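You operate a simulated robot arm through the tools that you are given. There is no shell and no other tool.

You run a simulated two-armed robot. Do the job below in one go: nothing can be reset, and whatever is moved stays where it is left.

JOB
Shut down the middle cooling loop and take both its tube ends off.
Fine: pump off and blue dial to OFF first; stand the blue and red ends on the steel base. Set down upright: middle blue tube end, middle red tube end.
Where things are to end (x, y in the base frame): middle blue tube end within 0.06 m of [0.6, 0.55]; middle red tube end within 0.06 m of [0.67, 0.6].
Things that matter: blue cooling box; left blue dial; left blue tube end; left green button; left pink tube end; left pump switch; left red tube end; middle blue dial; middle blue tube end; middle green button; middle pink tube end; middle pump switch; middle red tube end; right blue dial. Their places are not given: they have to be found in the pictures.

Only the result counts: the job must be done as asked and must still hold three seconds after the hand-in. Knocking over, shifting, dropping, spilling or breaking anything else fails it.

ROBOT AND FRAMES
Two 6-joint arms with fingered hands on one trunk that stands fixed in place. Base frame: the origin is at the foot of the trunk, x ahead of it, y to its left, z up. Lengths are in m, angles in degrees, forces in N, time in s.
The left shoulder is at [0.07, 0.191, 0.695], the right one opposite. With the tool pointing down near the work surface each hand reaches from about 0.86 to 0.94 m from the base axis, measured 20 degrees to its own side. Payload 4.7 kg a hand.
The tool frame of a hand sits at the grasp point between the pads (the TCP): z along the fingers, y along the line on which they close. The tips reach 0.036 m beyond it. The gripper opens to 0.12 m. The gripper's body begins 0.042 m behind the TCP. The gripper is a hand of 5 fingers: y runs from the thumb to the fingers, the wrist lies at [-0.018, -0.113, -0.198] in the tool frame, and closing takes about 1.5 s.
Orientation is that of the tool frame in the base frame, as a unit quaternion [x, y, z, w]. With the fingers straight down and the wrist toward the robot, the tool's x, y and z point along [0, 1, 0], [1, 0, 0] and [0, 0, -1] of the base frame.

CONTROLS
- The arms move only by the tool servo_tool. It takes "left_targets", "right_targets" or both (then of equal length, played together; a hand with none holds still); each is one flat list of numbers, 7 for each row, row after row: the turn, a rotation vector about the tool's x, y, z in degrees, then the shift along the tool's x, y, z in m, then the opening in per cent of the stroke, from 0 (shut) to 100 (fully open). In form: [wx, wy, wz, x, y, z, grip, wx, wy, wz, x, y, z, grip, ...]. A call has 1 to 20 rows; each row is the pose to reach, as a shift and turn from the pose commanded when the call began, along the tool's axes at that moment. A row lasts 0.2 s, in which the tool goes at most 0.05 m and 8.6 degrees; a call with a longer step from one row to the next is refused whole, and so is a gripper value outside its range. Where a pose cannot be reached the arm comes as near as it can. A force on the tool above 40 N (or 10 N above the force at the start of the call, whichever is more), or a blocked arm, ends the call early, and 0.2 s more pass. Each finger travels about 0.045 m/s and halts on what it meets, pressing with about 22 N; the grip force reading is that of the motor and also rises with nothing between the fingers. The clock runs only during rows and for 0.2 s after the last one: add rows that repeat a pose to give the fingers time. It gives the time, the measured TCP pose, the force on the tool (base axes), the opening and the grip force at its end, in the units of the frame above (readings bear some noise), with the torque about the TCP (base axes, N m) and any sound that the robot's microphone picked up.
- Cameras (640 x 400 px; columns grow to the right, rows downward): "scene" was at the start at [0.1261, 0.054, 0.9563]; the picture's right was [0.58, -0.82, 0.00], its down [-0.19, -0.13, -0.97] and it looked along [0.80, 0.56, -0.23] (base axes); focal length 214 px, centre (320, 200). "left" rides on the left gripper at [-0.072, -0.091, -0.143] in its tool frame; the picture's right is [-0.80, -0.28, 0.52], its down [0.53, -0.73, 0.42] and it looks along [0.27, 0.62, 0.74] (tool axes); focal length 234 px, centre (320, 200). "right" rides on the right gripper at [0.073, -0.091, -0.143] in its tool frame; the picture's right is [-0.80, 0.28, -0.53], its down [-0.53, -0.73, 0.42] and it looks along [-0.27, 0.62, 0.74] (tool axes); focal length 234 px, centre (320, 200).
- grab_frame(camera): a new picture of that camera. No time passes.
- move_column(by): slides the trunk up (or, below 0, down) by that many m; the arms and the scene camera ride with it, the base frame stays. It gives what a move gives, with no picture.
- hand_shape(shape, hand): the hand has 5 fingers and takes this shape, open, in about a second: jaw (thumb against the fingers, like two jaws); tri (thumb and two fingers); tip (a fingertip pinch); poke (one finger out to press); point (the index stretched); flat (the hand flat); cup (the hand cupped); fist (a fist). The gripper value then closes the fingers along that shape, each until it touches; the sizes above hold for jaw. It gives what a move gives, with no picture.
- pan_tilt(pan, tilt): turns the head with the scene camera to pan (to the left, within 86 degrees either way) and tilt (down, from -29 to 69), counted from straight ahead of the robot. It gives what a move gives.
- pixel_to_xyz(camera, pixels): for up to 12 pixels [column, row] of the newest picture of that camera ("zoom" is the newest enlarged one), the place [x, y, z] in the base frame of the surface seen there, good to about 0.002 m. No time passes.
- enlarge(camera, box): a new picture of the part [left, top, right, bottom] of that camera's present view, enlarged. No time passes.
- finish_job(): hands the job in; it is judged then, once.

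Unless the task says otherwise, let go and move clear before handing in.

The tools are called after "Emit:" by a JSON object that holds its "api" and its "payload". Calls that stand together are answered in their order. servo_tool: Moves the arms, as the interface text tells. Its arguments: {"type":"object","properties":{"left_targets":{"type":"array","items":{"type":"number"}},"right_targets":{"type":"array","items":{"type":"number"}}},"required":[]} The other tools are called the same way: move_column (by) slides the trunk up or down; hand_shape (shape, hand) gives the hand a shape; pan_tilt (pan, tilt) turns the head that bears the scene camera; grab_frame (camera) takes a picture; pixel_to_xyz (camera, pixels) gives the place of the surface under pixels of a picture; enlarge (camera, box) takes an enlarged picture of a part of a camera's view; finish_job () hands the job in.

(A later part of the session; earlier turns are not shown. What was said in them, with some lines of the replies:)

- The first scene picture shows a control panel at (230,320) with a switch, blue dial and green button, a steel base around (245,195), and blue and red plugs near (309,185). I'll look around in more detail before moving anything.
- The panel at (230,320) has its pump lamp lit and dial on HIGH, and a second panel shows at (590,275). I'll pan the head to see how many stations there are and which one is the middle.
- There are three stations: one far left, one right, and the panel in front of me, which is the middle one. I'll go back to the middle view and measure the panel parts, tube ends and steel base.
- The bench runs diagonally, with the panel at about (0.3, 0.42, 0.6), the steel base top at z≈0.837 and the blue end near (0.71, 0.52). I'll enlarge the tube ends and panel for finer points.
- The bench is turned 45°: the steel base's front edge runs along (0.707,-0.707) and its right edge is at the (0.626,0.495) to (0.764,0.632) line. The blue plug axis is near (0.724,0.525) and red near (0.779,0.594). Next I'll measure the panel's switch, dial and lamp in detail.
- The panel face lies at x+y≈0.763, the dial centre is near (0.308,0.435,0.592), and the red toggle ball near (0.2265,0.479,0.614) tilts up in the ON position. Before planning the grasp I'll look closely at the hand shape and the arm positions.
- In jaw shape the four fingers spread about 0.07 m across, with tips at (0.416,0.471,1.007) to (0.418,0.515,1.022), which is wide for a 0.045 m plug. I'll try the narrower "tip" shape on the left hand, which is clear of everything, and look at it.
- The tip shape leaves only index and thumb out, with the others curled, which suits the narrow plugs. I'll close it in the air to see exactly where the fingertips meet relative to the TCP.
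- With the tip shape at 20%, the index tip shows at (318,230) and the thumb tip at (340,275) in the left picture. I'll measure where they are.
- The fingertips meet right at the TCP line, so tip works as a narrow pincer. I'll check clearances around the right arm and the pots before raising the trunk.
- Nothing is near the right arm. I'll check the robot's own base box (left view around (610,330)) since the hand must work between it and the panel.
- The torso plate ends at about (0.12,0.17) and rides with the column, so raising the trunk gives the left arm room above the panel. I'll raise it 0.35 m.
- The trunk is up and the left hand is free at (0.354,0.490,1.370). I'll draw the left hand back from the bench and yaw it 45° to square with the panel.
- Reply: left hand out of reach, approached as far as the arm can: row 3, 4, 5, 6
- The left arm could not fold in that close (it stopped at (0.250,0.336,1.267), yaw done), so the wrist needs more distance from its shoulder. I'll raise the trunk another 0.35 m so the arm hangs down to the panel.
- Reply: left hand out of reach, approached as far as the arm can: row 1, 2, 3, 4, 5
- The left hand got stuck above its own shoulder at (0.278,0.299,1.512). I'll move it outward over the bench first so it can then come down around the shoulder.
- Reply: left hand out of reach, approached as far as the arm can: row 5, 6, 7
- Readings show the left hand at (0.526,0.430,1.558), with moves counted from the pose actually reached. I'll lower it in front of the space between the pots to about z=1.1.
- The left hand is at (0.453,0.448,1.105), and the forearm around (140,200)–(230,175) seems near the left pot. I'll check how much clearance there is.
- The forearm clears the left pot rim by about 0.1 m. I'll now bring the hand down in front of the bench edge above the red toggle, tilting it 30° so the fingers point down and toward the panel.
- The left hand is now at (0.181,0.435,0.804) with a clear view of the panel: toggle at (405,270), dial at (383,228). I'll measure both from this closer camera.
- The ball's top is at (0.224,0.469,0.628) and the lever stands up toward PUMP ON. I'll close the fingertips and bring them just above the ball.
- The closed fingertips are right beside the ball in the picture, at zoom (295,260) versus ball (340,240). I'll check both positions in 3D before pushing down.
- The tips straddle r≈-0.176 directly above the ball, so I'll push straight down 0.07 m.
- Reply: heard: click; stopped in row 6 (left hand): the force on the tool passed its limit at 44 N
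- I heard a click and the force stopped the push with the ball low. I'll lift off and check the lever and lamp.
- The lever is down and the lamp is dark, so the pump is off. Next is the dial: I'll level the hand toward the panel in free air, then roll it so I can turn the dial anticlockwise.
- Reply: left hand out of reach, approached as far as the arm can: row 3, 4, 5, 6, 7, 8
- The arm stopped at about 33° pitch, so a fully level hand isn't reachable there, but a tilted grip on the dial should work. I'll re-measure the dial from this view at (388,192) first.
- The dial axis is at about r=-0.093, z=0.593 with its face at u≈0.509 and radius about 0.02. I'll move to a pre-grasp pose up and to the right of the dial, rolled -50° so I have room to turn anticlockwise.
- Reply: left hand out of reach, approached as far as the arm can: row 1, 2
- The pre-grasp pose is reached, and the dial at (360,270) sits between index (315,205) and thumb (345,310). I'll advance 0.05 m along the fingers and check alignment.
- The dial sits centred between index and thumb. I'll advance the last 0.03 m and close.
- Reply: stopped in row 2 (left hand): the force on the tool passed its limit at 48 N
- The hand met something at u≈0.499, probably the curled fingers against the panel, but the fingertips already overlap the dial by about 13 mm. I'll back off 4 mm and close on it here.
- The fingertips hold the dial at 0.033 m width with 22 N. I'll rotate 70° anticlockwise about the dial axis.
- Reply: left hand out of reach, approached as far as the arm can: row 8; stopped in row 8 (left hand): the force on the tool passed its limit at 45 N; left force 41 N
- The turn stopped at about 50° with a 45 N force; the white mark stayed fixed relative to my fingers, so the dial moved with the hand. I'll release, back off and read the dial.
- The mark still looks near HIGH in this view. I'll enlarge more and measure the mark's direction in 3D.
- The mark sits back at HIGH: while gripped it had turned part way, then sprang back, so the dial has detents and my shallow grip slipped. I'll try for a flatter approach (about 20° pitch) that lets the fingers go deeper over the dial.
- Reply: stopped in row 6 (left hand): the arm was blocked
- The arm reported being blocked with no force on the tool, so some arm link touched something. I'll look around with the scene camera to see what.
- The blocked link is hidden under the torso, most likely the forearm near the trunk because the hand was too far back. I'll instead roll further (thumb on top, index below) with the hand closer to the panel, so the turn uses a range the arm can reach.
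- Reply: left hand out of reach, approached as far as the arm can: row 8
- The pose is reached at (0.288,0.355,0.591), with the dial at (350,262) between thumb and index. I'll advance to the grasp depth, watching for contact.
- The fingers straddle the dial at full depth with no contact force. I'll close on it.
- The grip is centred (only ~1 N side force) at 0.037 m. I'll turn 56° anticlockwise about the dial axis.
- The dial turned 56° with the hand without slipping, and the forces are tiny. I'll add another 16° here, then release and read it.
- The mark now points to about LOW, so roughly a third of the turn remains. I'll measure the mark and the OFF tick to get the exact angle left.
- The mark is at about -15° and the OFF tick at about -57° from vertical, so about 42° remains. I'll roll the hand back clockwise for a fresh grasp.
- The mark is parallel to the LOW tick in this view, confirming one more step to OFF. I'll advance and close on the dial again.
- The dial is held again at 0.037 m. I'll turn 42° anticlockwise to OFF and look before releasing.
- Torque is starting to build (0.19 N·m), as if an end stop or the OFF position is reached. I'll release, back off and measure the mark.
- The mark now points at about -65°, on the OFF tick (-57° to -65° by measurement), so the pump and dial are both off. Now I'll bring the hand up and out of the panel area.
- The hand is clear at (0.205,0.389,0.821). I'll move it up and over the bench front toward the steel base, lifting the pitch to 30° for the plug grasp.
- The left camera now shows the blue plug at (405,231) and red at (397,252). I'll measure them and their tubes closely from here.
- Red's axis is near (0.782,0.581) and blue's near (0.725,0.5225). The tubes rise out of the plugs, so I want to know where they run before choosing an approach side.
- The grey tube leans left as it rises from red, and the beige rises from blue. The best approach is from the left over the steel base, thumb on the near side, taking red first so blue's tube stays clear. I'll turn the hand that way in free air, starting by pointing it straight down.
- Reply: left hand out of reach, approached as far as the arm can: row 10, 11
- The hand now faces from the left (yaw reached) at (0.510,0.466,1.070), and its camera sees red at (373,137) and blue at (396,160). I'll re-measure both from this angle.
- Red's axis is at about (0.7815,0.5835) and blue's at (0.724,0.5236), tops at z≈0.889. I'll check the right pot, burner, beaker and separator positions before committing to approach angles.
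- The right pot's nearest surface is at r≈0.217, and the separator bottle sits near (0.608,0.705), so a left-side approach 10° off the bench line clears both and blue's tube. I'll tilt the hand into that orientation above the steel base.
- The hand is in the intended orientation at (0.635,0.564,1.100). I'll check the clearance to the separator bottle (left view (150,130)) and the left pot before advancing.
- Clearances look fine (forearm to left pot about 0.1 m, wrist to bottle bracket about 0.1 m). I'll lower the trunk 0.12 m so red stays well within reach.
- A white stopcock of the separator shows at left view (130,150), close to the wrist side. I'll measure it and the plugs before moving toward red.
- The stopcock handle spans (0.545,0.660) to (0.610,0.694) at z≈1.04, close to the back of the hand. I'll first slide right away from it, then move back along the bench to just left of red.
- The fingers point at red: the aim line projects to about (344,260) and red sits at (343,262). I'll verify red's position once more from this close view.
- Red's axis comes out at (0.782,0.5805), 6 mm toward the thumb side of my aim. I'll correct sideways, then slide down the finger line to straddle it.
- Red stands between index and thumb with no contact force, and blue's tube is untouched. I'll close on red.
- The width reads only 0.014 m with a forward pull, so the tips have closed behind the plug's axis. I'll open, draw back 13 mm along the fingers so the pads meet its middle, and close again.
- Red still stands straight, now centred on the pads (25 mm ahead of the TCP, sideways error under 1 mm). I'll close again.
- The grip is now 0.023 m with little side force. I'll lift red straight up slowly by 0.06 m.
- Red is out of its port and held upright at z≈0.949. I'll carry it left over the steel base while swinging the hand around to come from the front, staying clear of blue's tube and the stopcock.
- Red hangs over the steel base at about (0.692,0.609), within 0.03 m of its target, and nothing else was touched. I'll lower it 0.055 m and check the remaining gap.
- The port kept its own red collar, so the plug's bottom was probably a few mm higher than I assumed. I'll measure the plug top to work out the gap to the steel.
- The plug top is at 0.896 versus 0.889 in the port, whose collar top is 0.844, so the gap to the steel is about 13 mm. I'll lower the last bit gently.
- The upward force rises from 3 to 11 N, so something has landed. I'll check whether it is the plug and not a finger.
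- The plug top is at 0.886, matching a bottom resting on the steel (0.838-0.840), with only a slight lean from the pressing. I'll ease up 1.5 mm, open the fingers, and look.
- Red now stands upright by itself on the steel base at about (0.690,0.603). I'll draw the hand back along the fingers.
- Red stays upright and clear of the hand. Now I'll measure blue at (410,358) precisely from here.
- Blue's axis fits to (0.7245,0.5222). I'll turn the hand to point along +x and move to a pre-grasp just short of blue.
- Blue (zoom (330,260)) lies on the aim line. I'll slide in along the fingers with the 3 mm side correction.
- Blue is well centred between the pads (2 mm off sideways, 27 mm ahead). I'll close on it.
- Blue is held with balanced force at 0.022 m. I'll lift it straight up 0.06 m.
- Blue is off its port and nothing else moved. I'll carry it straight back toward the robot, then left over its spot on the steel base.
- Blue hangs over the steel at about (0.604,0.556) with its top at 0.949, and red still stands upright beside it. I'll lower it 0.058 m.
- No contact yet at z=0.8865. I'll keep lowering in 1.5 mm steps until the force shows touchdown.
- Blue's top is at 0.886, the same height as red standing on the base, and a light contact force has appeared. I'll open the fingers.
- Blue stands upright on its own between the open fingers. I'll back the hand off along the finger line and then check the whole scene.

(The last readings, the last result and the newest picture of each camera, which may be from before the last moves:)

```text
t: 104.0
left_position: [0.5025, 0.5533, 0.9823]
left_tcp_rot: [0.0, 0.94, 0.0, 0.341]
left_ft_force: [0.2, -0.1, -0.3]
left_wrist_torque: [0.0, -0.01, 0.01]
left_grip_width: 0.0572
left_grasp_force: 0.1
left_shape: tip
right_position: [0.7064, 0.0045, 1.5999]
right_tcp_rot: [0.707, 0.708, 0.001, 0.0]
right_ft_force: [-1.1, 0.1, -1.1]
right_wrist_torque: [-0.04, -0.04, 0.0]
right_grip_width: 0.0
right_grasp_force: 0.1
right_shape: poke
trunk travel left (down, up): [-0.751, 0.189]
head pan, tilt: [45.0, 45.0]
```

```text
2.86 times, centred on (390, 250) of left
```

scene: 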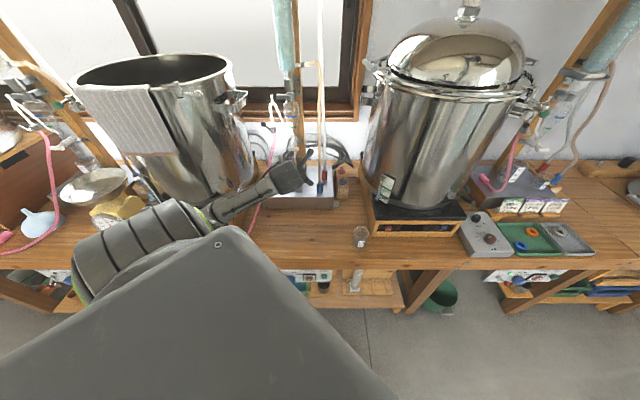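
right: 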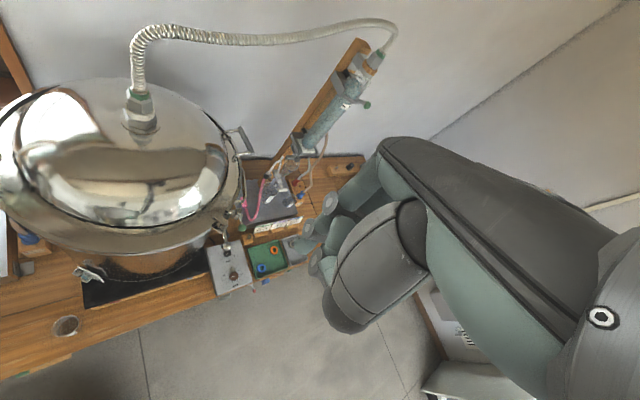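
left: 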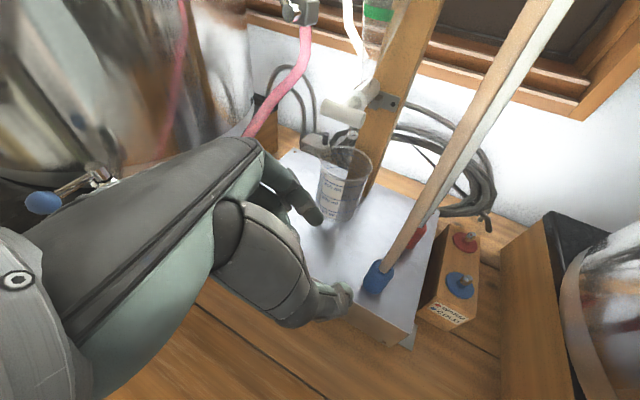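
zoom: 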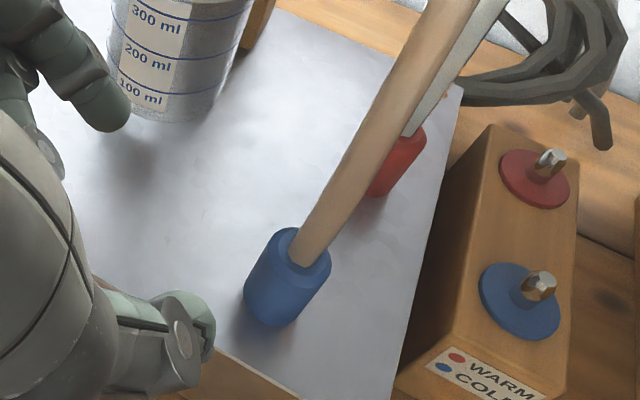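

Both plugs stand upright on the steel with their ports empty. I'll raise the hand well clear, then verify the dial, lamp and surroundings.

Emit:
{"api": "servo_tool", "payload": {"left_targets": [0, 0, 0, -0.018, -0.01, -0.026, 48, 0, 0, 0, -0.036, -0.025, -0.05, 48, 0, 0, 0, -0.05, -0.04, -0.075, 48]}}

Emit:
{"api": "grab_frame", "payload": {"camera": "scene"}}

Emit:
{"api": "enlarge", "payload": {"camera": "scene", "box": [270, 255, 350, 305]}}

Emit:
{"api": "enlarge", "payload": {"camera": "scene", "box": [240, 110, 368, 220]}}

Emit:
{"api": "grab_frame", "payload": {"camera": "left"}}

```text
t: 104.8
left_position: [0.4926, 0.5341, 1.0658]
left_tcp_rot: [0.0, 0.94, -0.001, 0.342]
left_ft_force: [-0.4, -0.5, -1.0]
left_wrist_torque: [-0.01, 0.02, -0.01]
left_grip_width: 0.0571
left_grasp_force: 0.0
left_shape: tip
left hand out of reach, approached as far as the arm can: row 3
right_position: [0.7073, 0.0047, 1.6008]
right_tcp_rot: [0.707, 0.708, 0.0, 0.001]
right_ft_force: [0.0, -0.1, -1.0]
right_wrist_torque: [-0.03, -0.01, 0.02]
right_grip_width: 0.0
right_grasp_force: 0.1
right_shape: poke
trunk travel left (down, up): [-0.751, 0.189]
head pan, tilt: [45.0, 45.0]
```

```text
taken
```

scene: 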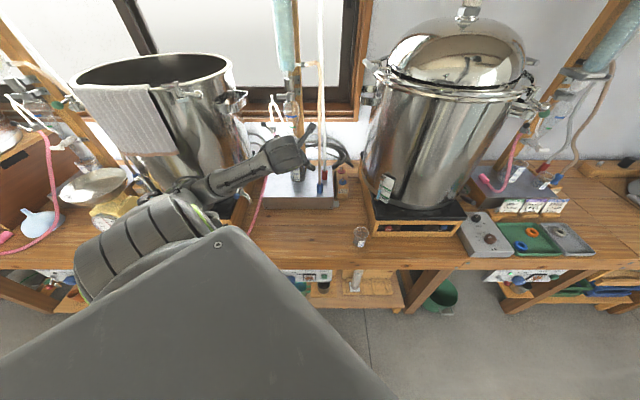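

```text
8.00 times, centred on (310, 280) of scene
```

zoom: 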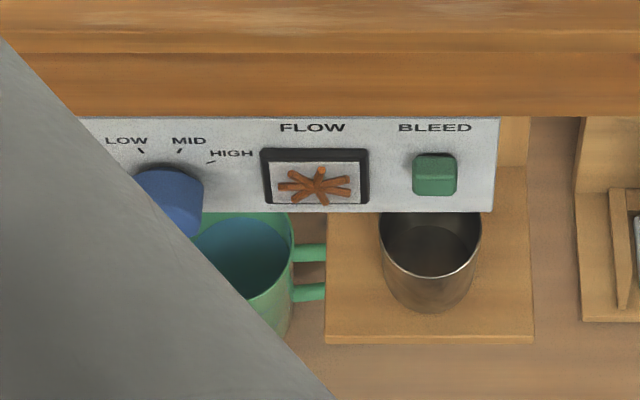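

```text
3.64 times, centred on (304, 165) of scene
```

zoom: 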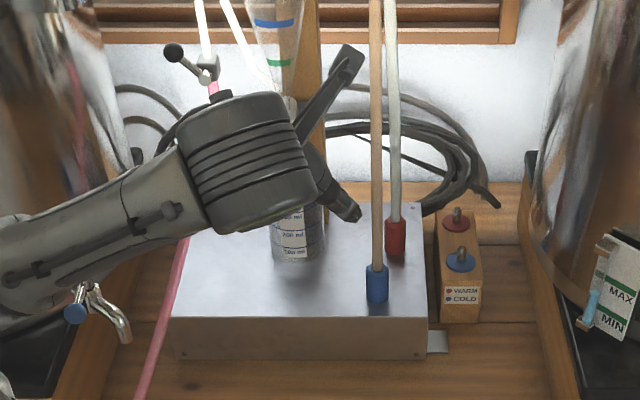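

```text
taken
```

left: 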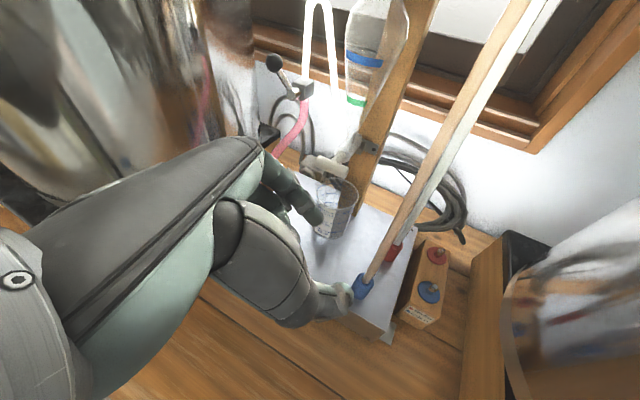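

Both plugs stand upright: blue is at about (0.604,0.554) and red at about (0.689,0.603), each within 0.02 m of its target. The pump lever is down with its lamp dark. When last viewed, the dial mark lay parallel to the OFF tick. Nothing else looks disturbed and the hand is clear, so I'm handing in.

Emit:
{"api": "finish_job", "payload": {}}

```text
The job is handed in.
```

The middle cooling loop is shut down, both its tube ends are off, and the job has been handed in.

- **Pump:** the switch clicked down to OFF and its lamp went dark.
- **Blue dial:** it went from HIGH to OFF and the mark lined up with the OFF tick. The torso hid the dial's mark in the final view, so this comes from a close look just after turning it.
- **Red tube end:** it stands upright on the steel base at about (0.689, 0.603), roughly 0.02 m from its target.
- **Blue tube end:** it stands upright on the steel base at about (0.604, 0.554), roughly 0.006 m from its target.

In the last pictures the beaker, the ports and the other tubes around the base looked undisturbed. Both hands were clear when I handed in.
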